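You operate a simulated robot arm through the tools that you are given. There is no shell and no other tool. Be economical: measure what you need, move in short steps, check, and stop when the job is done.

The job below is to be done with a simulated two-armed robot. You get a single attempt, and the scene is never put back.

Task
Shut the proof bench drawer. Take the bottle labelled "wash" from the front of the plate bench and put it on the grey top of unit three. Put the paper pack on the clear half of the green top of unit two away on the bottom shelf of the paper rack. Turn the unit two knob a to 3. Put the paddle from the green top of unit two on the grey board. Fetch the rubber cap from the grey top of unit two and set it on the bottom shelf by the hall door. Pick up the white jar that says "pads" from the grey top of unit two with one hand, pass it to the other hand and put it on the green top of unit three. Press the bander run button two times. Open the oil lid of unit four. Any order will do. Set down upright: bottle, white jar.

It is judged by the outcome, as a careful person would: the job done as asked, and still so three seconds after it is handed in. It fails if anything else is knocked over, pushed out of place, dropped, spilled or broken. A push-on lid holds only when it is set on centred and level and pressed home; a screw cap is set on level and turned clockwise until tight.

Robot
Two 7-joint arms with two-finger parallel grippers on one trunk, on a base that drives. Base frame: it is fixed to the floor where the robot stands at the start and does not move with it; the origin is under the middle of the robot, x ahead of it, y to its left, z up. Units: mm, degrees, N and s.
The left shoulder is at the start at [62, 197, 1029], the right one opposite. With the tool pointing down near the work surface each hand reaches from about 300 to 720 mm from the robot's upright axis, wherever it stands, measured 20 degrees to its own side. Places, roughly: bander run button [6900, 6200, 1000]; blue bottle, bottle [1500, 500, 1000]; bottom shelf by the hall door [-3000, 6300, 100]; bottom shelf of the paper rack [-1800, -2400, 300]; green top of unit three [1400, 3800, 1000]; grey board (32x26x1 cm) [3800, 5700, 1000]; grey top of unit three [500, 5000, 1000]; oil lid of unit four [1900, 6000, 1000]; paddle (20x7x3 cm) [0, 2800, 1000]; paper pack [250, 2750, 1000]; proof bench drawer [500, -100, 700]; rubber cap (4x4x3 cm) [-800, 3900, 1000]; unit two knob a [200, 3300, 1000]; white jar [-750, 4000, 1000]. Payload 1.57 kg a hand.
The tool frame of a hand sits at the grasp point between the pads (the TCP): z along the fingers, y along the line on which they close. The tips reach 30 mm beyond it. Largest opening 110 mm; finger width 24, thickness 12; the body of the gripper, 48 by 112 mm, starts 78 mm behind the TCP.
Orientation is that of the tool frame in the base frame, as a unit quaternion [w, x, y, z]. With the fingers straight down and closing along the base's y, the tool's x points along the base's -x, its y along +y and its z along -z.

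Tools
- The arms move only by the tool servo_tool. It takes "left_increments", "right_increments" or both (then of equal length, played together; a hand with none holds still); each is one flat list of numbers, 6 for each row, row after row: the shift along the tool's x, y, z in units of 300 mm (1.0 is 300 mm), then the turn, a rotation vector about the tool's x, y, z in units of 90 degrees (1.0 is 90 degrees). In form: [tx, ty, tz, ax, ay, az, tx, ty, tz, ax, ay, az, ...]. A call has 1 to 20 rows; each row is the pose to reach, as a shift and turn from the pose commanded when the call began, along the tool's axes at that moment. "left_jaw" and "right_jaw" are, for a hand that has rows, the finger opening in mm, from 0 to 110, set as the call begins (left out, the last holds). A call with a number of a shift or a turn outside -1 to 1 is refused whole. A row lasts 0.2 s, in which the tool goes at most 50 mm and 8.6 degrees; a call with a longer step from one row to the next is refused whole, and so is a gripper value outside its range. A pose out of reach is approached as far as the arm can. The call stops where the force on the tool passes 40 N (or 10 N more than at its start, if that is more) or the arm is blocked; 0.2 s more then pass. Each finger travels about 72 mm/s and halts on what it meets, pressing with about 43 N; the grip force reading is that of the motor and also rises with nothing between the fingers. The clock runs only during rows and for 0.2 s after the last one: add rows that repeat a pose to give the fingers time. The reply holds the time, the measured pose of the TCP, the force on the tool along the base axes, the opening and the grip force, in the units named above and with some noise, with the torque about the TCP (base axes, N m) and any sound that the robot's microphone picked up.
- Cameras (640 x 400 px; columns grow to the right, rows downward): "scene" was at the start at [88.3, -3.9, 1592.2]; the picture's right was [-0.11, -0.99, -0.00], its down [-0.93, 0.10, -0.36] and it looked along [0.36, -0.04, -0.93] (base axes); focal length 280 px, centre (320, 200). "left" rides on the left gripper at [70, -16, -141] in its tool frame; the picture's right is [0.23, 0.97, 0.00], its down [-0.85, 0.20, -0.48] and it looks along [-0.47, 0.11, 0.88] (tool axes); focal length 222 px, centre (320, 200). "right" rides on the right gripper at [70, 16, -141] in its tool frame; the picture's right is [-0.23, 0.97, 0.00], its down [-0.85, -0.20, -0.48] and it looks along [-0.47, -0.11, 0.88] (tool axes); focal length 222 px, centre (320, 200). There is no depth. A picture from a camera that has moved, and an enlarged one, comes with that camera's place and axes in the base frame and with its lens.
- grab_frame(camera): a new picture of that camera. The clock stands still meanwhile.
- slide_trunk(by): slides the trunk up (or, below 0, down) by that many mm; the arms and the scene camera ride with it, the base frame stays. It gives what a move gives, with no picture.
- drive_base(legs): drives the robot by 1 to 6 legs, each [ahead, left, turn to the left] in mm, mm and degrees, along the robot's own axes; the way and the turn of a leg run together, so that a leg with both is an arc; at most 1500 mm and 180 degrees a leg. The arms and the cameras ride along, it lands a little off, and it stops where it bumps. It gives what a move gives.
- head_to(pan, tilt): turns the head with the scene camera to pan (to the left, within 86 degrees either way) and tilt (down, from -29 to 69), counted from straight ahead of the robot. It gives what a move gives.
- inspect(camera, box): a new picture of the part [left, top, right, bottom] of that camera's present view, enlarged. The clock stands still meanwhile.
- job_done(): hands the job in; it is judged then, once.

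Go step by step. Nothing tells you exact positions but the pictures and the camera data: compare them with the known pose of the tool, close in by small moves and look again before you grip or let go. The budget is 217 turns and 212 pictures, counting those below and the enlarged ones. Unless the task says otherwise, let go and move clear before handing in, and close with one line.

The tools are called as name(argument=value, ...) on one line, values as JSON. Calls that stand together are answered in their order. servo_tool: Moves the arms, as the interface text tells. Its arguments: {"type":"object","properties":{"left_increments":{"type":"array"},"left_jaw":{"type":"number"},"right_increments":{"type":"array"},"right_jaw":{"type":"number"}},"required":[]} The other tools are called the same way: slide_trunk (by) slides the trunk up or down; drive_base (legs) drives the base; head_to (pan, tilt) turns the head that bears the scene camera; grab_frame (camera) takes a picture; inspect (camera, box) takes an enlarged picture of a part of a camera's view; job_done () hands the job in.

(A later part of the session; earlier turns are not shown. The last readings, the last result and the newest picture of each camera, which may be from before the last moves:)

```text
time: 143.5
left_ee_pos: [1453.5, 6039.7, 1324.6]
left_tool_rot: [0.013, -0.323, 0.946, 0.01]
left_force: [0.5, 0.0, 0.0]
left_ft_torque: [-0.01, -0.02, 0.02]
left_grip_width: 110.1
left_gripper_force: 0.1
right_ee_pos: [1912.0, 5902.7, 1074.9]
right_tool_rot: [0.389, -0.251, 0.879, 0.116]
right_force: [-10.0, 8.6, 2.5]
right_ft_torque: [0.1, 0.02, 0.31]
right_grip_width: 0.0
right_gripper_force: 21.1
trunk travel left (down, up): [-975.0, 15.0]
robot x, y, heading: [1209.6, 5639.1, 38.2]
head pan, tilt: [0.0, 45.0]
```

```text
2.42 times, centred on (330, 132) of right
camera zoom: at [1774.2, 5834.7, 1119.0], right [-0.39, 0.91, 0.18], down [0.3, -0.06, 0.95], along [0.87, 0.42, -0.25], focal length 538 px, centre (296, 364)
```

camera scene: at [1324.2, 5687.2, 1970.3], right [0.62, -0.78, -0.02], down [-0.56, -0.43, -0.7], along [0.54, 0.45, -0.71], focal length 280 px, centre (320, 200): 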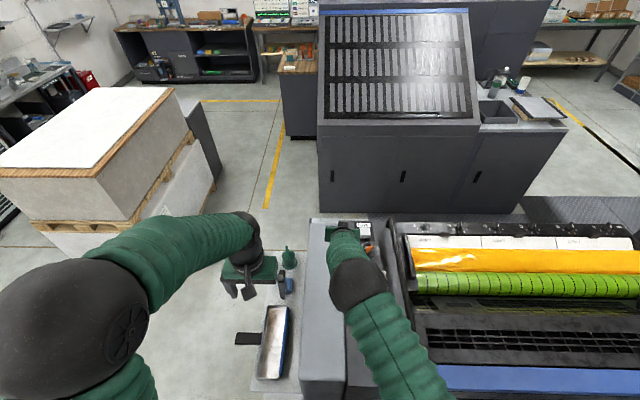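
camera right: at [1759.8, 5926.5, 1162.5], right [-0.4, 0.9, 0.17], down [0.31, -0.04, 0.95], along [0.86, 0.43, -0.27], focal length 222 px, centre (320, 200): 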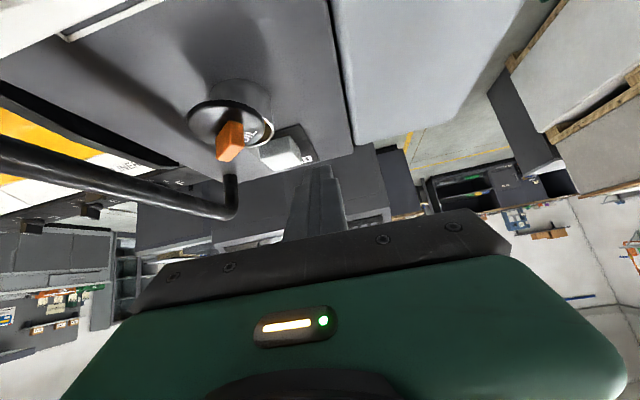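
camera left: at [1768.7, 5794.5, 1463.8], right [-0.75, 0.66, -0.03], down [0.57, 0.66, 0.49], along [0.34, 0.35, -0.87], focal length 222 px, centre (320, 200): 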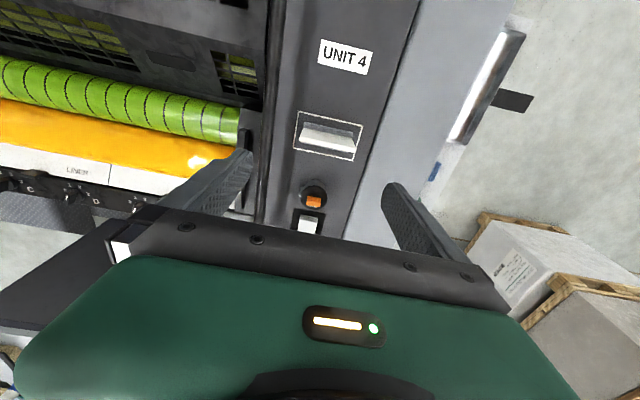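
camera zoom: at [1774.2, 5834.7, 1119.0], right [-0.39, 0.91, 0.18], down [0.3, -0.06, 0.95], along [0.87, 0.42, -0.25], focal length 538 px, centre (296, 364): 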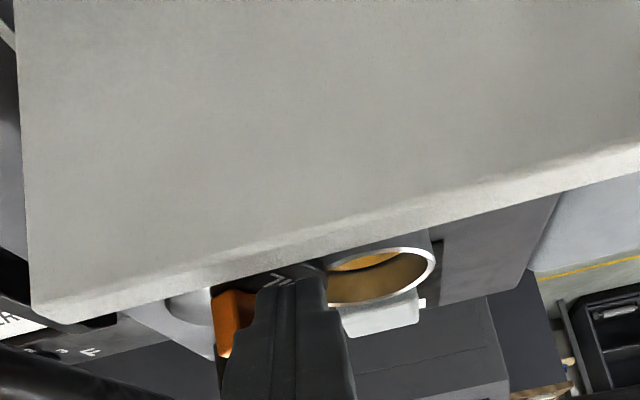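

The cup is now open to view. I'll lift the hand clear and check the lid.

servo_tool(right_increments=[-0.03, 0.02, -0.02, 0, 0, 0, -0.1, 0.02, -0.09, 0, 0, 0, -0.2, 0.02, -0.18, 0, 0, 0, -0.3, 0.02, -0.27, 0, 0, 0, -0.3, 0.02, -0.27, 0, 0, 0])

grab_frame(camera="right")

inspect(camera="scene", box=[330, 205, 420, 285])

```text
time: 144.7
left_ee_pos: [1454.1, 6040.8, 1323.6]
left_tool_rot: [0.012, -0.323, 0.946, 0.01]
left_force: [-0.3, 0.0, -0.1]
left_ft_torque: [0.03, -0.01, 0.02]
left_grip_width: 110.2
left_gripper_force: 0.1
right_ee_pos: [1910.4, 5908.2, 1193.9]
right_tool_rot: [0.388, -0.25, 0.88, 0.114]
right_force: [-1.4, 0.9, 0.3]
right_ft_torque: [-0.01, 0.03, 0.0]
right_grip_width: 0.0
right_gripper_force: 21.8
trunk travel left (down, up): [-975.0, 15.0]
robot x, y, heading: [1209.9, 5644.8, 38.0]
head pan, tilt: [0.0, 45.0]
```

```text
151 pictures are left
camera right: at [1774.1, 5840.4, 1238.7], right [-0.39, 0.91, 0.17], down [0.3, -0.06, 0.95], along [0.87, 0.42, -0.25], focal length 222 px, centre (320, 200)
```

right: 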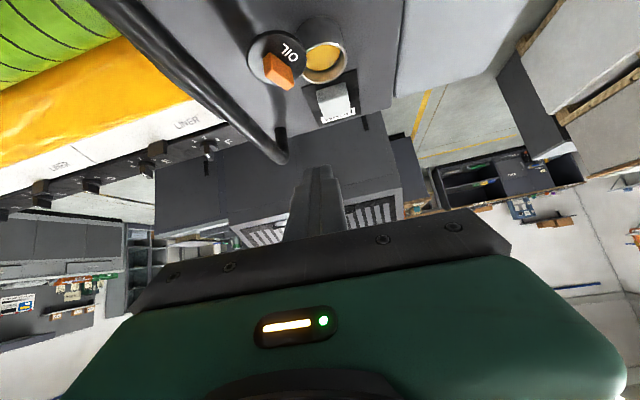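

```text
5.00 times, centred on (375, 245) of scene
camera zoom: at [1299.7, 5716.9, 1970.9], right [0.62, -0.78, 0.0], down [-0.56, -0.44, -0.71], along [0.55, 0.44, -0.71], focal length 1398 px, centre (45, -25)
```

zoom: 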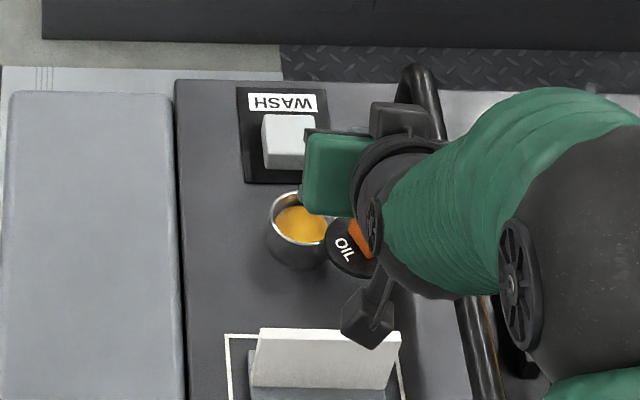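

The oil lid is open. I'll retract the right hand and drive back round the hall end to unit two's grey top.

servo_tool(right_increments=[0.037, -0.009, -0.082, -0.002, 0.044, -0.006, 0.074, -0.018, -0.165, -0.004, 0.088, -0.012, 0.111, -0.027, -0.247, -0.007, 0.132, -0.018, 0.148, -0.037, -0.329, -0.009, 0.177, -0.024, 0.185, -0.046, -0.411, -0.011, 0.221, -0.03, 0.221, -0.055, -0.493, -0.013, 0.265, -0.036, 0.258, -0.064, -0.576, -0.016, 0.309, -0.041, 0.295, -0.073, -0.658, -0.018, 0.353, -0.047, 0.332, -0.083, -0.74, -0.02, 0.397, -0.053, 0.369, -0.092, -0.822, -0.022, 0.442, -0.059, 0.406, -0.1, -0.905, -0.025, 0.486, -0.065, 0.443, -0.11, -0.987, -0.027, 0.53, -0.071, 0.443, -0.11, -0.987, -0.027, 0.53, -0.071], right_jaw=110)

drive_base(legs=[[0, 780, 0], [-1000, 0, 0], [-850, 0, 0], [0, 0, 180]])

head_to(pan=30, tilt=40)

grab_frame(camera="scene")

```text
time: 147.5
left_ee_pos: [1455.0, 6039.1, 1326.0]
left_tool_rot: [0.011, -0.323, 0.946, 0.01]
left_force: [0.1, 0.4, 1.4]
left_ft_torque: [-0.01, 0.0, 0.0]
left_grip_width: 109.8
left_gripper_force: 0.0
right_ee_pos: [1666.8, 5712.3, 1296.2]
right_tool_rot: [0.0, -0.33, 0.944, 0.0]
right_force: [0.4, -0.9, -0.9]
right_ft_torque: [-0.01, 0.02, 0.02]
right_grip_width: 109.8
right_gripper_force: 0.0
trunk travel left (down, up): [-975.0, 15.0]
robot x, y, heading: [1210.7, 5636.5, 38.2]
head pan, tilt: [0.0, 45.0]
```

```text
time: 167.8
left_ee_pos: [-978.3, 4724.0, 1324.7]
left_tool_rot: [0.01, 0.951, 0.31, -0.011]
left_force: [0.5, -1.1, 0.6]
left_ft_torque: [0.02, -0.01, -0.01]
left_grip_width: 109.9
left_gripper_force: 0.0
right_ee_pos: [-1181.7, 5056.3, 1294.9]
right_tool_rot: [0.001, 0.948, 0.318, 0.0]
right_force: [-0.6, 0.4, -0.1]
right_ft_torque: [0.01, -0.03, 0.0]
right_grip_width: 109.9
right_gripper_force: 0.1
trunk travel left (down, up): [-975.0, 15.0]
robot x, y, heading: [-721.7, 5114.4, -143.1]
head pan, tilt: [0.0, 45.0]
```

```text
time: 168.8
left_ee_pos: [-977.3, 4725.2, 1325.4]
left_tool_rot: [0.01, 0.95, 0.311, -0.013]
left_force: [-2.5, -0.2, 0.1]
left_ft_torque: [0.0, 0.01, 0.01]
left_grip_width: 110.2
left_gripper_force: 0.0
right_ee_pos: [-1179.8, 5056.4, 1295.4]
right_tool_rot: [0.001, 0.948, 0.319, 0.0]
right_force: [0.4, 0.4, 0.4]
right_ft_torque: [0.0, -0.02, -0.02]
right_grip_width: 110.1
right_gripper_force: 0.0
trunk travel left (down, up): [-975.0, 15.0]
robot x, y, heading: [-720.2, 5117.6, -143.2]
head pan, tilt: [30.0, 40.0]
```

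```text
149 pictures are left
camera scene: at [-783.1, 5021.3, 1978.3], right [-0.92, 0.39, 0.0], down [0.25, 0.59, -0.77], along [-0.3, -0.7, -0.64], focal length 280 px, centre (320, 200)
```

scene: 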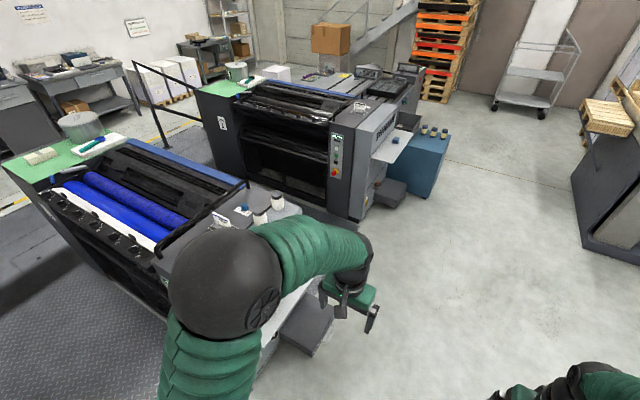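

I'll strafe into the aisle, facing unit two's grey top.

drive_base(legs=[[20, 0, 1.7], [0, 800, 0]])

head_to(pan=-5, tilt=50)

grab_frame(camera="scene")

```text
time: 173.4
left_ee_pos: [-490.4, 4096.9, 1326.9]
left_tool_rot: [0.013, 0.944, 0.329, -0.011]
left_force: [-0.4, 1.3, 0.0]
left_ft_torque: [-0.02, -0.02, -0.02]
left_grip_width: 110.1
left_gripper_force: 0.0
right_ee_pos: [-705.9, 4419.9, 1294.4]
right_tool_rot: [0.004, 0.941, 0.337, 0.001]
right_force: [0.4, 0.6, 0.7]
right_ft_torque: [0.01, -0.04, -0.01]
right_grip_width: 110.0
right_gripper_force: 0.1
trunk travel left (down, up): [-975.0, 15.0]
robot x, y, heading: [-246.2, 4496.0, -141.1]
head pan, tilt: [30.0, 40.0]
```

```text
time: 174.4
left_ee_pos: [-488.1, 4095.6, 1327.6]
left_tool_rot: [0.012, 0.944, 0.329, -0.012]
left_force: [-0.8, 0.3, 1.1]
left_ft_torque: [-0.03, 0.02, -0.01]
left_grip_width: 110.3
left_gripper_force: 0.1
right_ee_pos: [-703.1, 4419.6, 1295.4]
right_tool_rot: [0.002, 0.942, 0.336, -0.001]
right_force: [-0.3, 0.4, 0.3]
right_ft_torque: [-0.02, -0.02, 0.0]
right_grip_width: 110.0
right_gripper_force: 0.1
trunk travel left (down, up): [-975.0, 15.0]
robot x, y, heading: [-248.1, 4493.6, -140.8]
head pan, tilt: [-5.0, 50.0]
```

```text
148 pictures are left
camera scene: at [-340.5, 4436.7, 1964.1], right [-0.56, 0.83, 0.0], down [0.64, 0.43, -0.64], along [-0.53, -0.36, -0.77], focal length 280 px, centre (320, 200)
```

scene: 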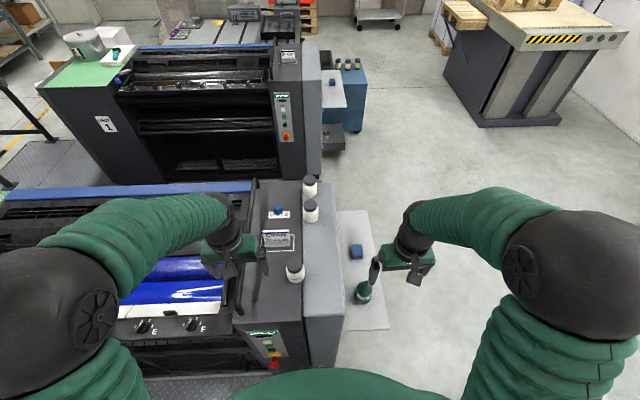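

inspect(camera="scene", box=[235, 165, 395, 325])

```text
2.50 times, centred on (315, 245) of scene
camera zoom: at [-340.5, 4436.7, 1964.1], right [-0.56, 0.83, 0.0], down [0.64, 0.43, -0.64], along [-0.53, -0.36, -0.77], focal length 699 px, centre (332, 88)
```

zoom: 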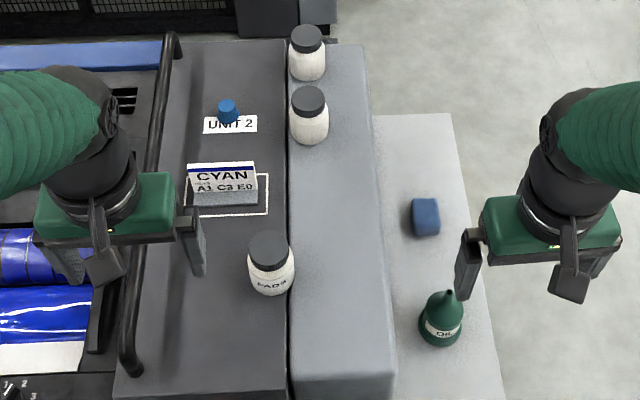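

The "PADS" jar stands on unit two's dark grey panel, and the blue rubber cap by the UNIT 2 label. (So the dark panel counts as the grey top; I'll consider moving the bottle there later.) I'll shift left and bring the right hand in pitched forward to pick the jar low.

drive_base(legs=[[0, 120, 0]])

servo_tool(right_increments=[-0.007, 0.049, 0.057, 0, -0.067, 0, -0.013, 0.098, 0.113, 0, -0.133, 0, -0.02, 0.147, 0.17, 0, -0.2, 0, -0.027, 0.196, 0.227, 0, -0.267, 0, -0.033, 0.245, 0.283, 0, -0.333, 0, -0.04, 0.294, 0.34, 0, -0.4, 0, -0.047, 0.343, 0.397, 0, -0.467, 0, -0.053, 0.392, 0.453, 0, -0.533, 0, -0.06, 0.441, 0.51, 0, -0.6, 0, -0.067, 0.49, 0.567, 0, -0.667, 0, -0.067, 0.49, 0.567, 0, -0.667, 0, -0.067, 0.49, 0.567, 0, -0.667, 0])

grab_frame(camera="right")

grab_frame(camera="scene")

```text
time: 175.6
left_ee_pos: [-433.7, 4030.2, 1329.0]
left_tool_rot: [0.023, 0.945, 0.327, -0.009]
left_force: [-1.1, 1.2, -0.8]
left_ft_torque: [-0.09, -0.1, -0.02]
left_grip_width: 110.2
left_gripper_force: 0.1
right_ee_pos: [-650.1, 4352.0, 1287.2]
right_tool_rot: [0.014, 0.943, 0.334, 0.003]
right_force: [-0.1, 1.0, 0.8]
right_ft_torque: [-0.09, -0.03, -0.04]
right_grip_width: 110.0
right_gripper_force: 0.1
trunk travel left (down, up): [-975.0, 15.0]
robot x, y, heading: [-170.2, 4401.6, -140.8]
head pan, tilt: [-5.0, 50.0]
```

```text
time: 178.2
left_ee_pos: [-411.3, 4003.5, 1325.9]
left_tool_rot: [0.01, 0.945, 0.326, -0.014]
left_force: [-0.4, 0.1, -0.2]
left_ft_torque: [0.03, -0.02, 0.0]
left_grip_width: 110.1
left_gripper_force: 0.0
right_ee_pos: [-549.8, 4200.1, 1124.8]
right_tool_rot: [0.169, 0.815, 0.29, -0.473]
right_force: [0.6, -1.0, -0.6]
right_ft_torque: [-0.02, 0.02, 0.02]
right_grip_width: 109.9
right_gripper_force: 0.0
right hand out of reach, approached as far as the arm can: row 5, 6, 7
trunk travel left (down, up): [-975.0, 15.0]
robot x, y, heading: [-173.4, 4402.2, -140.9]
head pan, tilt: [-5.0, 50.0]
```

```text
146 pictures are left
camera right: at [-417.3, 4285.5, 1136.1], right [0.53, -0.83, 0.2], down [-0.13, 0.15, 0.98], along [-0.84, -0.54, -0.03], focal length 222 px, centre (320, 200)
```

right: 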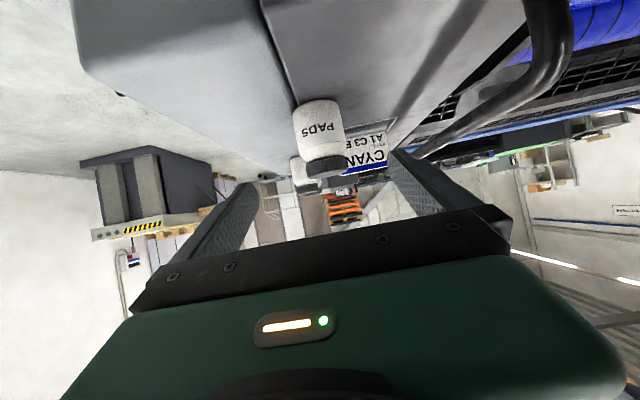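

```text
145 pictures are left
camera scene: at [-252.9, 4329.0, 1963.8], right [-0.56, 0.83, 0.01], down [0.63, 0.43, -0.64], along [-0.53, -0.36, -0.77], focal length 280 px, centre (320, 200)
```

scene: 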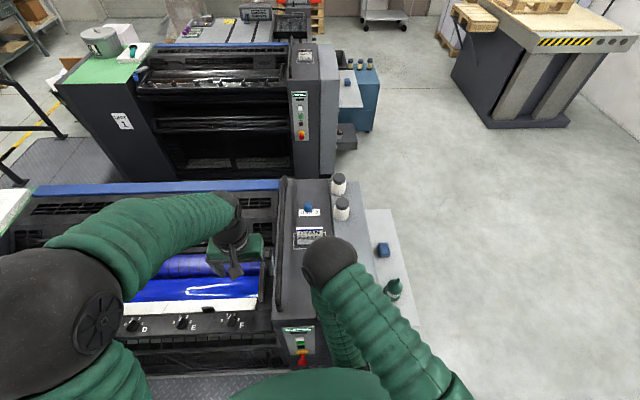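

The jar is only about 90 mm tall. Plan: right hand picks it from above turned 90° (closing fore–aft), then the left hand takes it pitched forward (closing sideways). I bring the right hand above the jar first.

servo_tool(right_increments=[-0.1, 0, -0.058, 0, 0, 0, -0.2, 0, -0.116, 0, 0, 0, -0.304, 0, -0.174, 0, 0, 0, -0.319, 0.001, -0.148, -0.037, 0.037, -0.064, -0.334, 0.002, -0.123, -0.074, 0.075, -0.128, -0.348, 0.003, -0.097, -0.111, 0.112, -0.192, -0.363, 0.005, -0.071, -0.149, 0.149, -0.256, -0.377, 0.006, -0.046, -0.186, 0.187, -0.32, -0.392, 0.007, -0.02, -0.223, 0.224, -0.384, -0.407, 0.008, 0.006, -0.26, 0.261, -0.448, -0.421, 0.009, 0.031, -0.297, 0.299, -0.512, -0.436, 0.01, 0.057, -0.334, 0.336, -0.576, -0.45, 0.011, 0.083, -0.371, 0.373, -0.64, -0.465, 0.013, 0.108, -0.409, 0.411, -0.704, -0.48, 0.014, 0.134, -0.446, 0.448, -0.768, -0.494, 0.015, 0.16, -0.483, 0.485, -0.832, -0.509, 0.016, 0.185, -0.52, 0.523, -0.896, -0.509, 0.016, 0.185, -0.52, 0.523, -0.896])

grab_frame(camera="right")

grab_frame(camera="scene")

```text
time: 182.0
left_ee_pos: [-411.9, 4005.6, 1326.3]
left_tool_rot: [0.011, 0.945, 0.328, -0.014]
left_force: [-0.2, 0.0, -0.4]
left_ft_torque: [-0.02, 0.02, -0.01]
left_grip_width: 109.8
left_gripper_force: 0.0
right_ee_pos: [-644.9, 4118.8, 1231.5]
right_tool_rot: [0.002, 0.432, 0.902, 0.001]
right_force: [0.0, 0.4, -0.9]
right_ft_torque: [-0.04, -0.02, 0.02]
right_grip_width: 110.2
right_gripper_force: 0.0
right hand out of reach, approached as far as the arm can: row 3, 4, 5, 6
trunk travel left (down, up): [-975.0, 15.0]
robot x, y, heading: [-172.3, 4404.3, -140.8]
head pan, tilt: [-5.0, 50.0]
```

```text
144 pictures are left
camera right: at [-676.4, 4182.4, 1373.4], right [0.9, 0.43, 0.0], down [0.38, -0.79, 0.48], along [0.21, -0.43, -0.88], focal length 222 px, centre (320, 200)
```

right: 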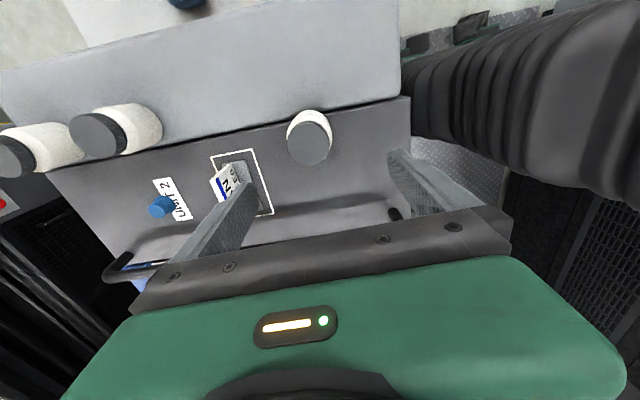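

```text
143 pictures are left
camera scene: at [-262.3, 4338.2, 1964.1], right [-0.56, 0.83, 0.0], down [0.63, 0.43, -0.64], along [-0.53, -0.36, -0.77], focal length 280 px, centre (320, 200)
```

scene: 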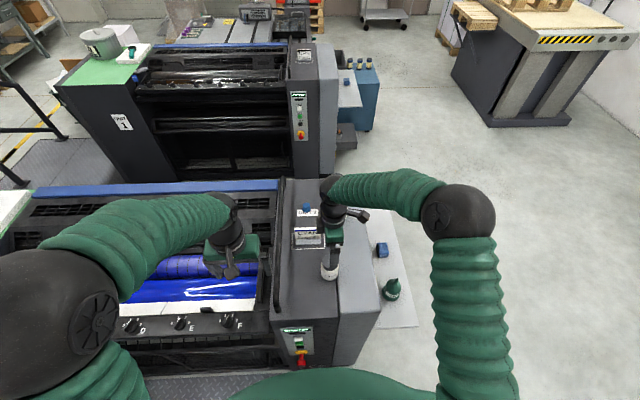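

Lid centre is at about [-655,4116]. I'll correct by 10 mm and descend around the jar.

servo_tool(right_increments=[0.013, -0.032, 0, 0, 0, 0, 0.013, -0.032, 0.1, 0, 0, 0, 0.013, -0.032, 0.2, 0, 0, 0, 0.013, -0.032, 0.3, 0, 0, 0, 0.013, -0.032, 0.4, 0, 0, 0, 0.013, -0.032, 0.5, 0, 0, 0, 0.013, -0.032, 0.5, 0, 0, 0], right_jaw=100)

grab_frame(camera="right")

```text
time: 183.6
left_ee_pos: [-413.6, 4006.2, 1327.0]
left_tool_rot: [0.012, 0.945, 0.327, -0.014]
left_force: [-0.1, 0.5, 0.1]
left_ft_torque: [-0.03, -0.02, -0.01]
left_grip_width: 110.1
left_gripper_force: 0.0
right_ee_pos: [-654.4, 4117.0, 1079.1]
right_tool_rot: [0.002, 0.433, 0.901, 0.0]
right_force: [0.3, -0.3, 0.7]
right_ft_torque: [-0.01, 0.01, 0.02]
right_grip_width: 99.8
right_gripper_force: 0.1
trunk travel left (down, up): [-975.0, 15.0]
robot x, y, heading: [-174.1, 4402.6, -141.0]
head pan, tilt: [-5.0, 50.0]
```

```text
142 pictures are left
camera right: at [-686.0, 4180.1, 1221.4], right [0.9, 0.43, 0.0], down [0.38, -0.79, 0.48], along [0.21, -0.43, -0.88], focal length 222 px, centre (320, 200)
```

right: 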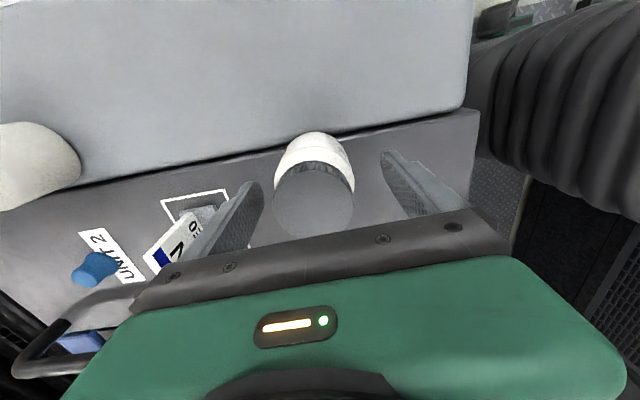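

The jar is within the jaws; I'll shift 8 mm sideways and close.

servo_tool(right_increments=[0.027, 0, 0, 0, 0, 0, 0.027, 0, 0, 0, 0, 0])

servo_tool(right_increments=[0, 0, 0, 0, 0, 0, 0, 0, 0, 0, 0, 0, 0, 0, 0, 0, 0, 0, 0, 0, 0, 0, 0, 0], right_jaw=40)

servo_tool(right_increments=[0, 0, -0.05, 0, 0, 0, 0, 0, -0.15, 0, 0, 0, 0, 0, -0.3, 0, 0, 0, 0, 0, -0.45, 0, 0, 0, 0, 0, -0.6, 0, 0, 0, 0, 0, -0.6, 0, 0, 0])

grab_frame(camera="right")

```text
time: 184.2
left_ee_pos: [-415.9, 4007.3, 1327.3]
left_tool_rot: [0.012, 0.945, 0.327, -0.012]
left_force: [0.9, 0.3, -0.7]
left_ft_torque: [-0.02, -0.01, 0.02]
left_grip_width: 109.9
left_gripper_force: 0.0
right_ee_pos: [-661.3, 4123.8, 1079.0]
right_tool_rot: [0.002, 0.433, 0.901, 0.0]
right_force: [0.1, -0.6, 0.4]
right_ft_torque: [0.04, 0.02, 0.03]
right_grip_width: 100.0
right_gripper_force: 0.1
trunk travel left (down, up): [-975.0, 15.0]
robot x, y, heading: [-174.8, 4401.6, -141.1]
head pan, tilt: [-5.0, 50.0]
```

```text
time: 185.2
left_ee_pos: [-415.6, 4007.0, 1327.3]
left_tool_rot: [0.012, 0.945, 0.327, -0.013]
left_force: [-0.2, -0.5, 0.3]
left_ft_torque: [0.01, 0.02, 0.0]
left_grip_width: 109.9
left_gripper_force: 0.1
right_ee_pos: [-660.7, 4124.1, 1079.8]
right_tool_rot: [0.002, 0.432, 0.902, -0.001]
right_force: [0.9, -1.1, 2.7]
right_ft_torque: [0.0, -0.01, 0.01]
right_grip_width: 62.9
right_gripper_force: 43.1
trunk travel left (down, up): [-975.0, 15.0]
robot x, y, heading: [-171.9, 4403.4, -140.9]
head pan, tilt: [-5.0, 50.0]
```

```text
time: 186.6
left_ee_pos: [-414.4, 4006.8, 1326.2]
left_tool_rot: [0.011, 0.945, 0.328, -0.012]
left_force: [0.7, 0.0, 0.6]
left_ft_torque: [0.0, -0.01, 0.0]
left_grip_width: 109.9
left_gripper_force: 0.0
right_ee_pos: [-662.2, 4122.0, 1260.3]
right_tool_rot: [0.002, 0.433, 0.901, 0.0]
right_force: [0.3, 0.5, -1.2]
right_ft_torque: [-0.01, 0.0, 0.0]
right_grip_width: 62.7
right_gripper_force: 42.5
trunk travel left (down, up): [-975.0, 15.0]
robot x, y, heading: [-170.5, 4404.2, -140.8]
head pan, tilt: [-5.0, 50.0]
```

```text
141 pictures are left
camera right: at [-693.3, 4186.3, 1403.0], right [0.9, 0.43, 0.0], down [0.38, -0.79, 0.48], along [0.21, -0.43, -0.88], focal length 222 px, centre (320, 200)
```

right: 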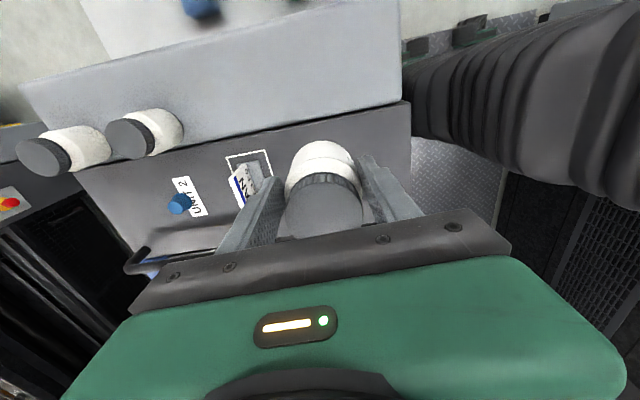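

Jar is in the right hand. I'll bring it in front of me and pitch the left hand forward, ready to take it.

servo_tool(right_increments=[-0.055, 0, 0, 0, 0, 0, -0.11, 0, 0, 0, 0, 0, -0.165, 0, 0, 0, 0, 0, -0.22, 0, 0, 0, 0, 0, -0.275, 0, 0, 0, 0, 0, -0.33, 0, 0, 0, 0, 0, -0.385, 0, 0, 0, 0, 0, -0.433, 0, 0, 0, 0, 0, -0.433, 0, 0, 0, 0, 0])

servo_tool(left_increments=[0, -0.03, 0.009, 0, -0.067, 0, 0, -0.06, 0.017, 0, -0.133, 0, 0, -0.1, 0.026, 0, -0.2, 0, 0, -0.14, 0.035, 0, -0.267, 0, 0, -0.18, 0.043, 0, -0.333, 0, 0, -0.22, 0.052, 0, -0.4, 0, 0, -0.26, 0.06, 0, -0.467, 0, 0, -0.3, 0.07, 0, -0.533, 0, 0, -0.34, 0.078, 0, -0.6, 0, 0, -0.383, 0.087, 0, -0.667, 0, 0, -0.383, 0.087, 0, -0.667, 0], left_jaw=110)

grab_frame(camera="left")

grab_frame(camera="scene")

```text
time: 188.6
left_ee_pos: [-413.8, 4005.9, 1325.3]
left_tool_rot: [0.011, 0.945, 0.327, -0.012]
left_force: [-0.4, -0.3, 0.3]
left_ft_torque: [0.0, -0.04, 0.0]
left_grip_width: 109.9
left_gripper_force: 0.1
right_ee_pos: [-578.8, 4023.1, 1261.3]
right_tool_rot: [0.001, 0.433, 0.901, 0.001]
right_force: [-0.5, 0.6, -2.5]
right_ft_torque: [0.04, -0.01, 0.0]
right_grip_width: 62.5
right_gripper_force: 43.0
trunk travel left (down, up): [-975.0, 15.0]
robot x, y, heading: [-172.2, 4400.4, -140.7]
head pan, tilt: [-5.0, 50.0]
```

```text
time: 190.4
left_ee_pos: [-477.2, 4035.6, 1335.8]
left_tool_rot: [0.065, 0.818, 0.41, -0.398]
left_force: [1.3, 14.6, -6.3]
left_ft_torque: [-0.29, -0.43, -1.05]
left_grip_width: 110.1
left_gripper_force: 0.1
left hand out of reach, approached as far as the arm can: row 7, 8
right_ee_pos: [-581.1, 4021.6, 1264.2]
right_tool_rot: [0.002, 0.433, 0.901, -0.003]
right_force: [-2.0, -15.4, 5.0]
right_ft_torque: [1.51, -0.37, -0.53]
right_grip_width: 62.6
right_gripper_force: 42.4
trunk travel left (down, up): [-975.0, 15.0]
robot x, y, heading: [-172.3, 4398.7, -141.1]
head pan, tilt: [-5.0, 50.0]
stopped in row 8 (left hand): the arm was blocked; the commanded pose is now the measured one
```

```text
140 pictures are left
camera left: at [-379.6, 4150.7, 1386.5], right [0.78, -0.5, -0.38], down [0.13, -0.45, 0.88], along [-0.61, -0.74, -0.29], focal length 222 px, centre (320, 200)
```

left: 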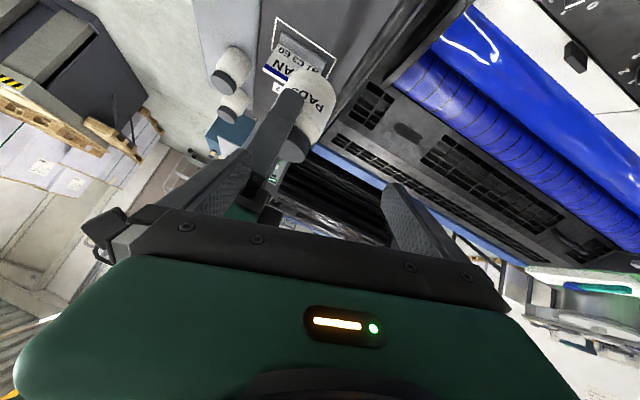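

```text
139 pictures are left
camera scene: at [-264.8, 4339.5, 1964.0], right [-0.56, 0.83, 0.0], down [0.64, 0.43, -0.64], along [-0.53, -0.36, -0.77], focal length 280 px, centre (320, 200)
```

scene: 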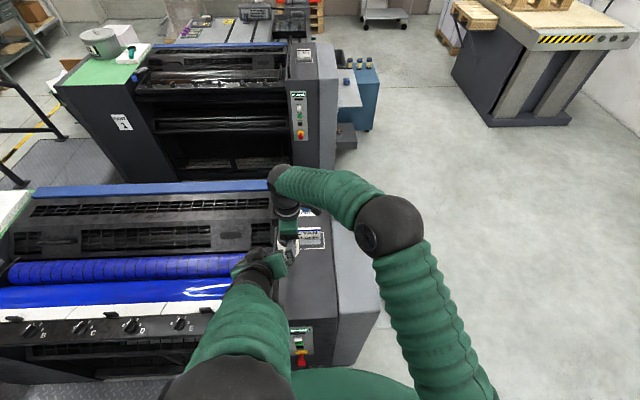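

The left finger touched the right hand; the pose was too close in. I'll back the left hand away and move the jar further out.

servo_tool(left_increments=[-0.026, 0.096, -0.004, 0, 0, 0, -0.052, 0.192, -0.008, 0, 0, 0, 0.014, 0.207, -0.08, 0, 0, 0, 0.08, 0.222, -0.155, 0, 0, 0, 0.08, 0.222, -0.155, 0, 0, 0])

servo_tool(right_increments=[0, -0.06, 0, 0, 0, 0, 0, -0.12, 0, 0, 0, 0, 0, -0.18, 0, 0, 0, 0, 0, -0.24, 0, 0, 0, 0, 0, -0.3, 0, 0, 0, 0, 0, -0.3, 0, 0, 0, 0])

grab_frame(camera="left")

grab_frame(camera="right")

```text
time: 190.9
left_ee_pos: [-467.6, 4015.0, 1334.5]
left_tool_rot: [0.06, 0.826, 0.396, -0.397]
left_force: [0.2, 2.0, -0.7]
left_ft_torque: [-0.06, -0.08, -0.11]
left_grip_width: 109.8
left_gripper_force: 0.0
left hand out of reach, approached as far as the arm can: row 1, 2
right_ee_pos: [-578.9, 4018.0, 1267.4]
right_tool_rot: [0.004, 0.435, 0.901, -0.009]
right_force: [-1.5, -1.1, -1.2]
right_ft_torque: [0.18, -0.12, -0.01]
right_grip_width: 62.7
right_gripper_force: 42.8
trunk travel left (down, up): [-975.0, 15.0]
robot x, y, heading: [-172.4, 4402.8, -140.9]
head pan, tilt: [-5.0, 50.0]
stopped in row 2 (left hand): the force on the tool passed its limit at 53 N (the readings are from after the stop); the commanded pose is now the measured one
```

```text
time: 192.3
left_ee_pos: [-467.8, 4014.6, 1334.4]
left_tool_rot: [0.059, 0.827, 0.395, -0.397]
left_force: [-0.1, 0.7, 0.3]
left_ft_torque: [0.01, -0.01, -0.01]
left_grip_width: 109.8
left_gripper_force: 0.0
right_ee_pos: [-646.7, 3967.2, 1266.3]
right_tool_rot: [0.004, 0.434, 0.901, -0.009]
right_force: [-0.6, 0.6, -2.5]
right_ft_torque: [0.04, 0.03, -0.03]
right_grip_width: 62.7
right_gripper_force: 42.7
right hand out of reach, approached as far as the arm can: row 5, 6
trunk travel left (down, up): [-975.0, 15.0]
robot x, y, heading: [-171.2, 4402.9, -140.7]
head pan, tilt: [-5.0, 50.0]
```

```text
138 pictures are left
camera left: at [-366.4, 4127.3, 1386.4], right [0.77, -0.53, -0.37], down [0.11, -0.46, 0.88], along [-0.63, -0.72, -0.29], focal length 222 px, centre (320, 200)
```

left: 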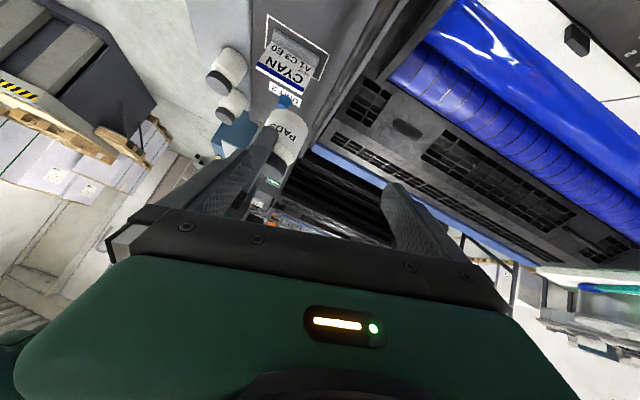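

```text
137 pictures are left
camera right: at [-677.5, 4032.5, 1407.8], right [0.9, 0.43, -0.01], down [0.38, -0.78, 0.49], along [0.21, -0.45, -0.87], focal length 222 px, centre (320, 200)
```

right: 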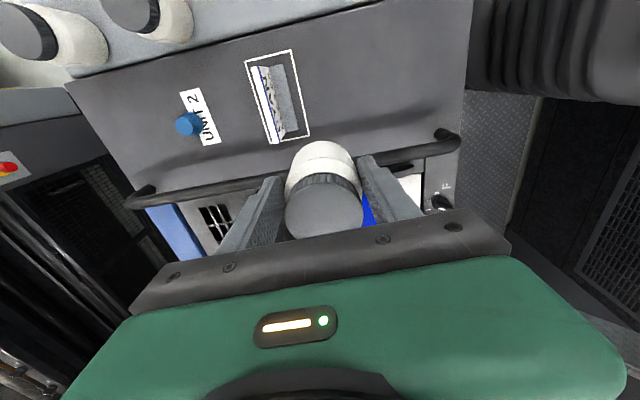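

The jar is still firmly held at about [-647,3967], further out now. I'll bring the left hand to a properly oriented pre-grasp pose behind it.

servo_tool(left_increments=[0.001, -0.04, 0.043, -0.004, -0.024, 0.026, 0.002, -0.08, 0.085, -0.008, -0.048, 0.051, 0.003, -0.12, 0.128, -0.012, -0.072, 0.077, 0.003, -0.162, 0.17, -0.016, -0.097, 0.103, 0.004, -0.203, 0.213, -0.02, -0.121, 0.128, 0.005, -0.243, 0.255, -0.024, -0.145, 0.154, 0.005, -0.243, 0.255, -0.024, -0.145, 0.154])

grab_frame(camera="left")

grab_frame(camera="scene")

```text
time: 194.1
left_ee_pos: [-575.5, 4041.0, 1332.5]
left_tool_rot: [0.134, 0.799, 0.315, -0.495]
left_force: [0.7, -0.9, 0.3]
left_ft_torque: [0.05, -0.01, 0.01]
left_grip_width: 110.0
left_gripper_force: 0.0
right_ee_pos: [-645.1, 3966.0, 1271.3]
right_tool_rot: [0.004, 0.435, 0.9, -0.01]
right_force: [0.3, 0.9, -1.4]
right_ft_torque: [0.04, -0.01, -0.01]
right_grip_width: 62.5
right_gripper_force: 43.5
trunk travel left (down, up): [-975.0, 15.0]
robot x, y, heading: [-170.5, 4403.1, -140.8]
head pan, tilt: [-5.0, 50.0]
stopped in row 7 (left hand): the arm was blocked; the commanded pose is now the measured one
```

```text
136 pictures are left
camera left: at [-462.7, 4153.6, 1341.5], right [0.69, -0.66, -0.29], down [0.2, -0.22, 0.96], along [-0.69, -0.72, -0.02], focal length 222 px, centre (320, 200)
```

left: 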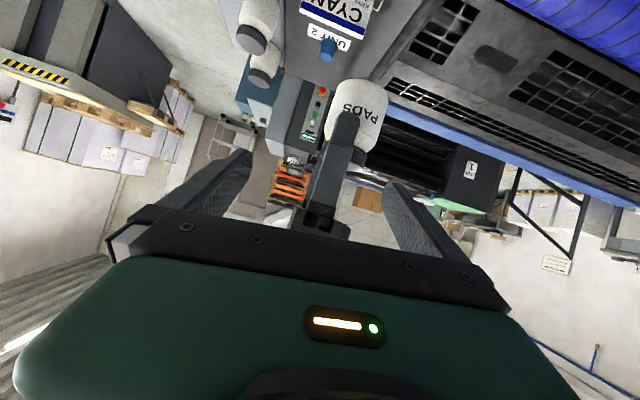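

```text
135 pictures are left
camera scene: at [-264.4, 4340.2, 1969.3], right [-0.56, 0.83, 0.0], down [0.64, 0.43, -0.64], along [-0.53, -0.36, -0.77], focal length 280 px, centre (320, 200)
```

scene: 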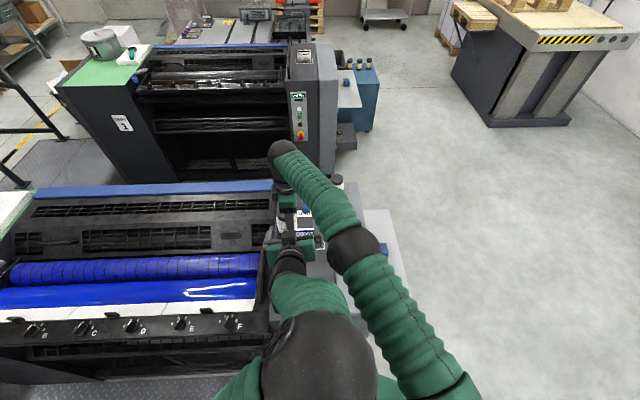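

The left hand is well oriented but a bit high. I'll lower and advance it partway, keeping the fingers either side of the jar.

servo_tool(left_increments=[0.05, 0.016, 0.05, 0, 0, 0, 0.1, 0.032, 0.12, 0, 0, 0, 0.13, 0.048, 0.2, 0, 0, 0, 0.15, 0.065, 0.272, 0, 0, 0, 0.15, 0.065, 0.272, 0, 0, 0])

grab_frame(camera="left")

grab_frame(camera="right")

```text
time: 195.5
left_ee_pos: [-621.5, 4001.2, 1300.5]
left_tool_rot: [0.117, 0.773, 0.327, -0.531]
left_force: [-0.5, -0.2, 0.6]
left_ft_torque: [-0.01, 0.04, 0.03]
left_grip_width: 110.1
left_gripper_force: 0.0
right_ee_pos: [-643.9, 3966.6, 1274.2]
right_tool_rot: [0.005, 0.433, 0.901, -0.01]
right_force: [0.6, -0.1, -1.6]
right_ft_torque: [0.04, 0.02, 0.0]
right_grip_width: 62.3
right_gripper_force: 43.2
trunk travel left (down, up): [-975.0, 15.0]
robot x, y, heading: [-175.8, 4404.3, -140.8]
head pan, tilt: [-5.0, 50.0]
stopped in row 5 (left hand): the arm was blocked; the commanded pose is now the measured one
```

```text
134 pictures are left
camera left: at [-511.2, 4114.3, 1299.9], right [0.66, -0.65, -0.37], down [0.29, -0.23, 0.93], along [-0.69, -0.72, 0.04], focal length 222 px, centre (320, 200)
```

left: 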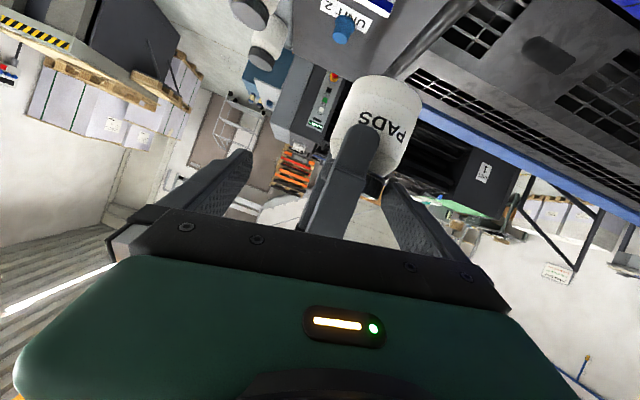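

```text
133 pictures are left
camera right: at [-674.8, 4032.6, 1415.8], right [0.9, 0.43, -0.01], down [0.38, -0.78, 0.5], along [0.21, -0.45, -0.87], focal length 222 px, centre (320, 200)
```

right: 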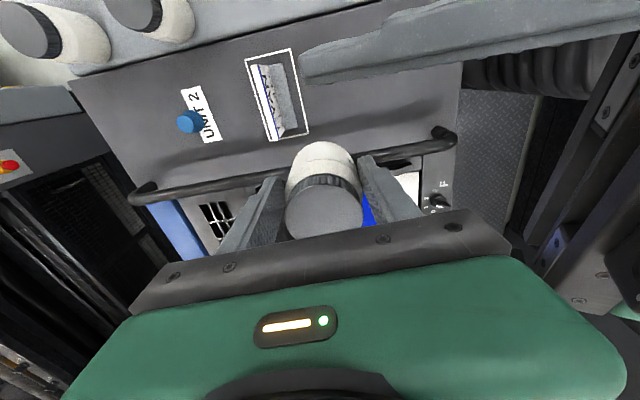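

inspect(camera="left", box=[230, 50, 470, 230])

```text
2.22 times, centred on (350, 140) of left
camera zoom: at [-511.2, 4114.3, 1299.9], right [0.66, -0.65, -0.37], down [0.29, -0.23, 0.93], along [-0.69, -0.72, 0.04], focal length 494 px, centre (253, 333)
```

zoom: 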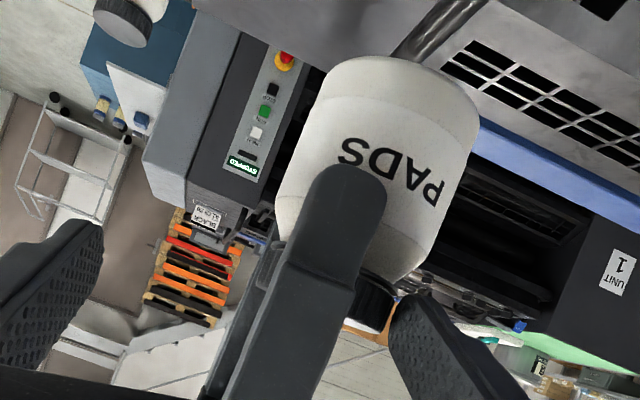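

The jar has pivoted about 11° in the right grip and sits off-centre, but the left hand's roll matches it. I'll raise the right hand so the left fingers meet the jar's lower half.

servo_tool(right_increments=[0, 0, -0.05, 0, 0, 0, 0, 0, -0.1, 0, 0, 0, 0, 0, -0.15, 0, 0, 0, 0, 0, -0.2, 0, 0, 0, 0, 0, -0.2, 0, 0, 0])

grab_frame(camera="left")

```text
time: 196.7
left_ee_pos: [-622.3, 3999.8, 1299.5]
left_tool_rot: [0.116, 0.773, 0.327, -0.531]
left_force: [20.0, -6.5, 5.1]
left_ft_torque: [-0.41, -0.29, 1.18]
left_grip_width: 110.0
left_gripper_force: 0.1
right_ee_pos: [-646.3, 3967.7, 1333.5]
right_tool_rot: [0.002, 0.434, 0.901, -0.011]
right_force: [-19.8, 6.2, -6.7]
right_ft_torque: [0.5, 1.13, -0.37]
right_grip_width: 62.5
right_gripper_force: 42.6
trunk travel left (down, up): [-975.0, 15.0]
robot x, y, heading: [-172.3, 4401.6, -141.0]
head pan, tilt: [-5.0, 50.0]
```

```text
131 pictures are left
camera left: at [-511.1, 4113.3, 1298.1], right [0.66, -0.65, -0.37], down [0.29, -0.23, 0.93], along [-0.69, -0.72, 0.04], focal length 222 px, centre (320, 200)
```

left: 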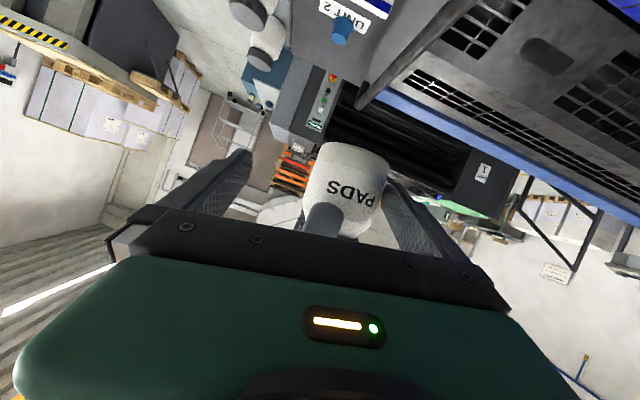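

The jar is between the left fingers but biased toward one. I'll centre, advance, and close the left hand.

servo_tool(left_increments=[0, 0.035, 0, 0, 0, 0, 0, 0.07, 0, 0, 0, 0, 0, 0.07, 0.04, 0, 0, 0, 0, 0.07, 0.08, 0, 0, 0, 0, 0.07, 0.08, 0, 0, 0])

grab_frame(camera="left")

```text
time: 197.9
left_ee_pos: [-626.5, 3976.4, 1277.7]
left_tool_rot: [0.117, 0.777, 0.321, -0.528]
left_force: [0.3, 0.0, -0.8]
left_ft_torque: [-0.02, 0.01, -0.03]
left_grip_width: 109.9
left_gripper_force: 0.1
right_ee_pos: [-644.7, 3969.0, 1329.2]
right_tool_rot: [0.005, 0.434, 0.901, -0.01]
right_force: [0.5, 0.0, -1.5]
right_ft_torque: [-0.02, 0.01, 0.0]
right_grip_width: 62.2
right_gripper_force: 43.0
trunk travel left (down, up): [-975.0, 15.0]
robot x, y, heading: [-174.4, 4400.4, -141.0]
head pan, tilt: [-5.0, 50.0]
```

```text
130 pictures are left
camera left: at [-515.1, 4087.5, 1276.9], right [0.66, -0.66, -0.36], down [0.28, -0.22, 0.93], along [-0.7, -0.72, 0.04], focal length 222 px, centre (320, 200)
```

left: 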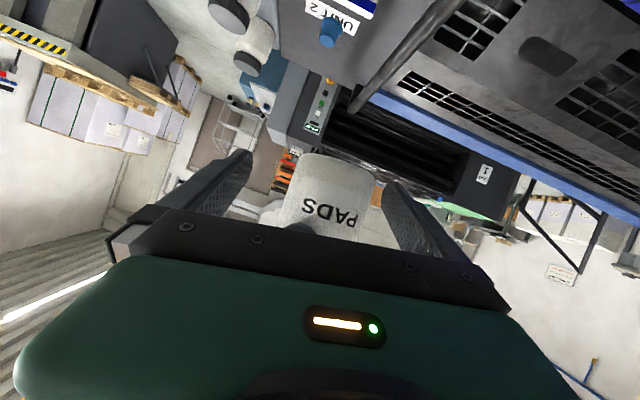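

Good alignment. I'll nudge slightly and close the left hand, then check.

servo_tool(left_increments=[-0.03, 0.015, 0.027, 0, 0, 0, -0.03, 0.015, 0.027, 0, 0, 0])

servo_tool(left_increments=[0, 0, 0, 0, 0, 0, 0, 0, 0, 0, 0, 0, 0, 0, 0, 0, 0, 0, 0, 0, 0, 0, 0, 0], left_jaw=40)

grab_frame(camera="left")

grab_frame(camera="right")

```text
time: 198.5
left_ee_pos: [-630.6, 3964.6, 1272.8]
left_tool_rot: [0.118, 0.781, 0.32, -0.523]
left_force: [-0.2, 0.5, 0.0]
left_ft_torque: [0.0, -0.01, -0.02]
left_grip_width: 110.1
left_gripper_force: 0.0
right_ee_pos: [-643.9, 3966.6, 1327.9]
right_tool_rot: [0.005, 0.433, 0.901, -0.011]
right_force: [-0.8, 0.3, -2.0]
right_ft_torque: [0.02, 0.02, 0.03]
right_grip_width: 62.0
right_gripper_force: 43.2
trunk travel left (down, up): [-975.0, 15.0]
robot x, y, heading: [-175.6, 4404.0, -140.9]
head pan, tilt: [-5.0, 50.0]
```

```text
time: 199.5
left_ee_pos: [-629.1, 3963.5, 1274.8]
left_tool_rot: [0.12, 0.78, 0.32, -0.524]
left_force: [4.6, -14.6, -5.9]
left_ft_torque: [-0.35, -0.47, 0.37]
left_grip_width: 65.3
left_gripper_force: 43.2
right_ee_pos: [-643.5, 3969.0, 1329.4]
right_tool_rot: [0.003, 0.434, 0.901, -0.01]
right_force: [-4.1, 13.3, 5.9]
right_ft_torque: [1.13, 0.56, -0.19]
right_grip_width: 62.1
right_gripper_force: 42.9
trunk travel left (down, up): [-975.0, 15.0]
robot x, y, heading: [-175.2, 4399.9, -140.9]
head pan, tilt: [-5.0, 50.0]
```

```text
129 pictures are left
camera left: at [-516.9, 4076.0, 1276.3], right [0.67, -0.66, -0.35], down [0.27, -0.22, 0.94], along [-0.7, -0.72, 0.03], focal length 222 px, centre (320, 200)
```

left: 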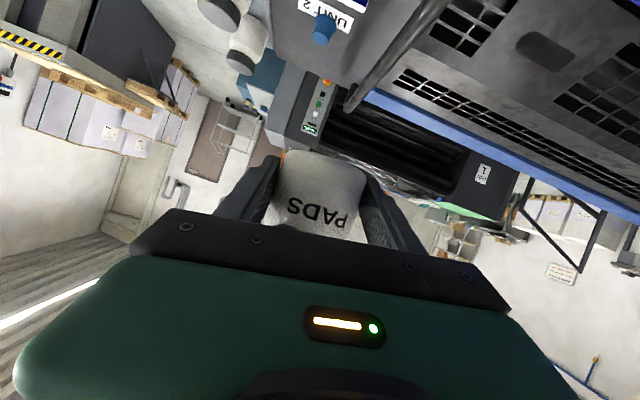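

```text
128 pictures are left
camera right: at [-674.3, 4035.4, 1471.5], right [0.9, 0.43, -0.01], down [0.38, -0.78, 0.49], along [0.2, -0.45, -0.87], focal length 222 px, centre (320, 200)
```

right: 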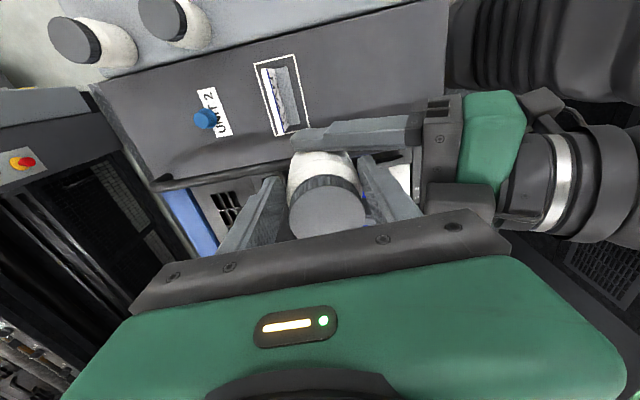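

Both hands hold the jar now. I'll open the right hand a little and lift it straight off.

servo_tool(right_increments=[0, 0, 0, 0, 0, 0, 0, 0, 0, 0, 0, 0, 0, 0, 0, 0, 0, 0], right_jaw=82)

servo_tool(right_increments=[0, 0, -0.07, 0, 0, 0, 0, 0, -0.14, 0, 0, 0, 0, 0, -0.21, 0, 0, 0, 0, 0, -0.28, 0, 0, 0, 0, 0, -0.35, 0, 0, 0, 0, 0, -0.42, 0, 0, 0])

grab_frame(camera="right")

grab_frame(camera="left")

```text
time: 200.3
left_ee_pos: [-630.3, 3965.8, 1276.4]
left_tool_rot: [0.118, 0.78, 0.319, -0.524]
left_force: [0.5, -0.3, -1.6]
left_ft_torque: [0.02, -0.03, 0.02]
left_grip_width: 62.9
left_gripper_force: 43.5
right_ee_pos: [-643.5, 3967.7, 1329.0]
right_tool_rot: [0.005, 0.434, 0.901, -0.011]
right_force: [0.6, 0.1, -1.0]
right_ft_torque: [0.01, 0.0, 0.03]
right_grip_width: 82.0
right_gripper_force: 0.1
trunk travel left (down, up): [-975.0, 15.0]
robot x, y, heading: [-174.5, 4402.2, -140.8]
head pan, tilt: [-5.0, 50.0]
```

```text
time: 201.7
left_ee_pos: [-631.1, 3964.2, 1275.9]
left_tool_rot: [0.118, 0.78, 0.32, -0.524]
left_force: [0.7, 0.3, -1.6]
left_ft_torque: [0.05, -0.02, 0.01]
left_grip_width: 62.9
left_gripper_force: 43.0
right_ee_pos: [-634.7, 3997.0, 1447.3]
right_tool_rot: [0.004, 0.434, 0.901, -0.01]
right_force: [-0.1, 0.3, 0.6]
right_ft_torque: [0.01, 0.0, -0.03]
right_grip_width: 82.0
right_gripper_force: 0.0
right hand out of reach, approached as far as the arm can: row 1, 2, 3, 4, 5, 6
trunk travel left (down, up): [-975.0, 15.0]
robot x, y, heading: [-176.9, 4399.9, -140.9]
head pan, tilt: [-5.0, 50.0]
```

```text
127 pictures are left
camera right: at [-664.8, 4064.4, 1588.9], right [0.9, 0.43, -0.01], down [0.38, -0.78, 0.5], along [0.21, -0.45, -0.87], focal length 222 px, centre (320, 200)
```

right: 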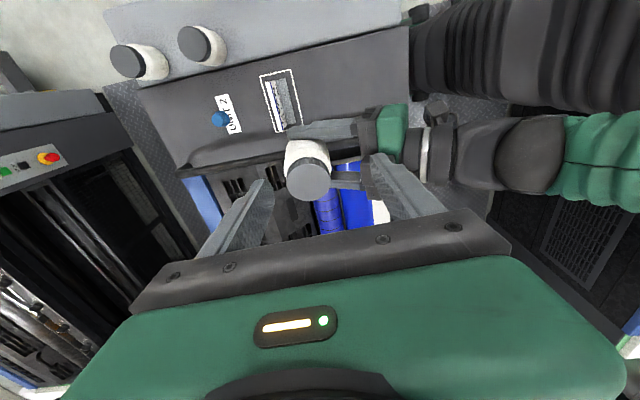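

```text
126 pictures are left
camera left: at [-517.9, 4077.3, 1276.6], right [0.66, -0.66, -0.35], down [0.27, -0.22, 0.94], along [-0.7, -0.71, 0.03], focal length 222 px, centre (320, 200)
```

left: 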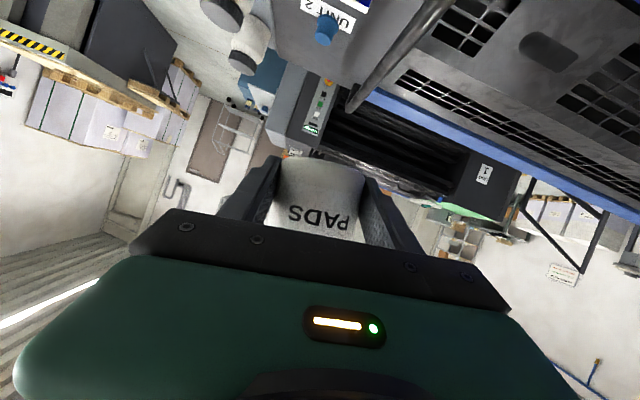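

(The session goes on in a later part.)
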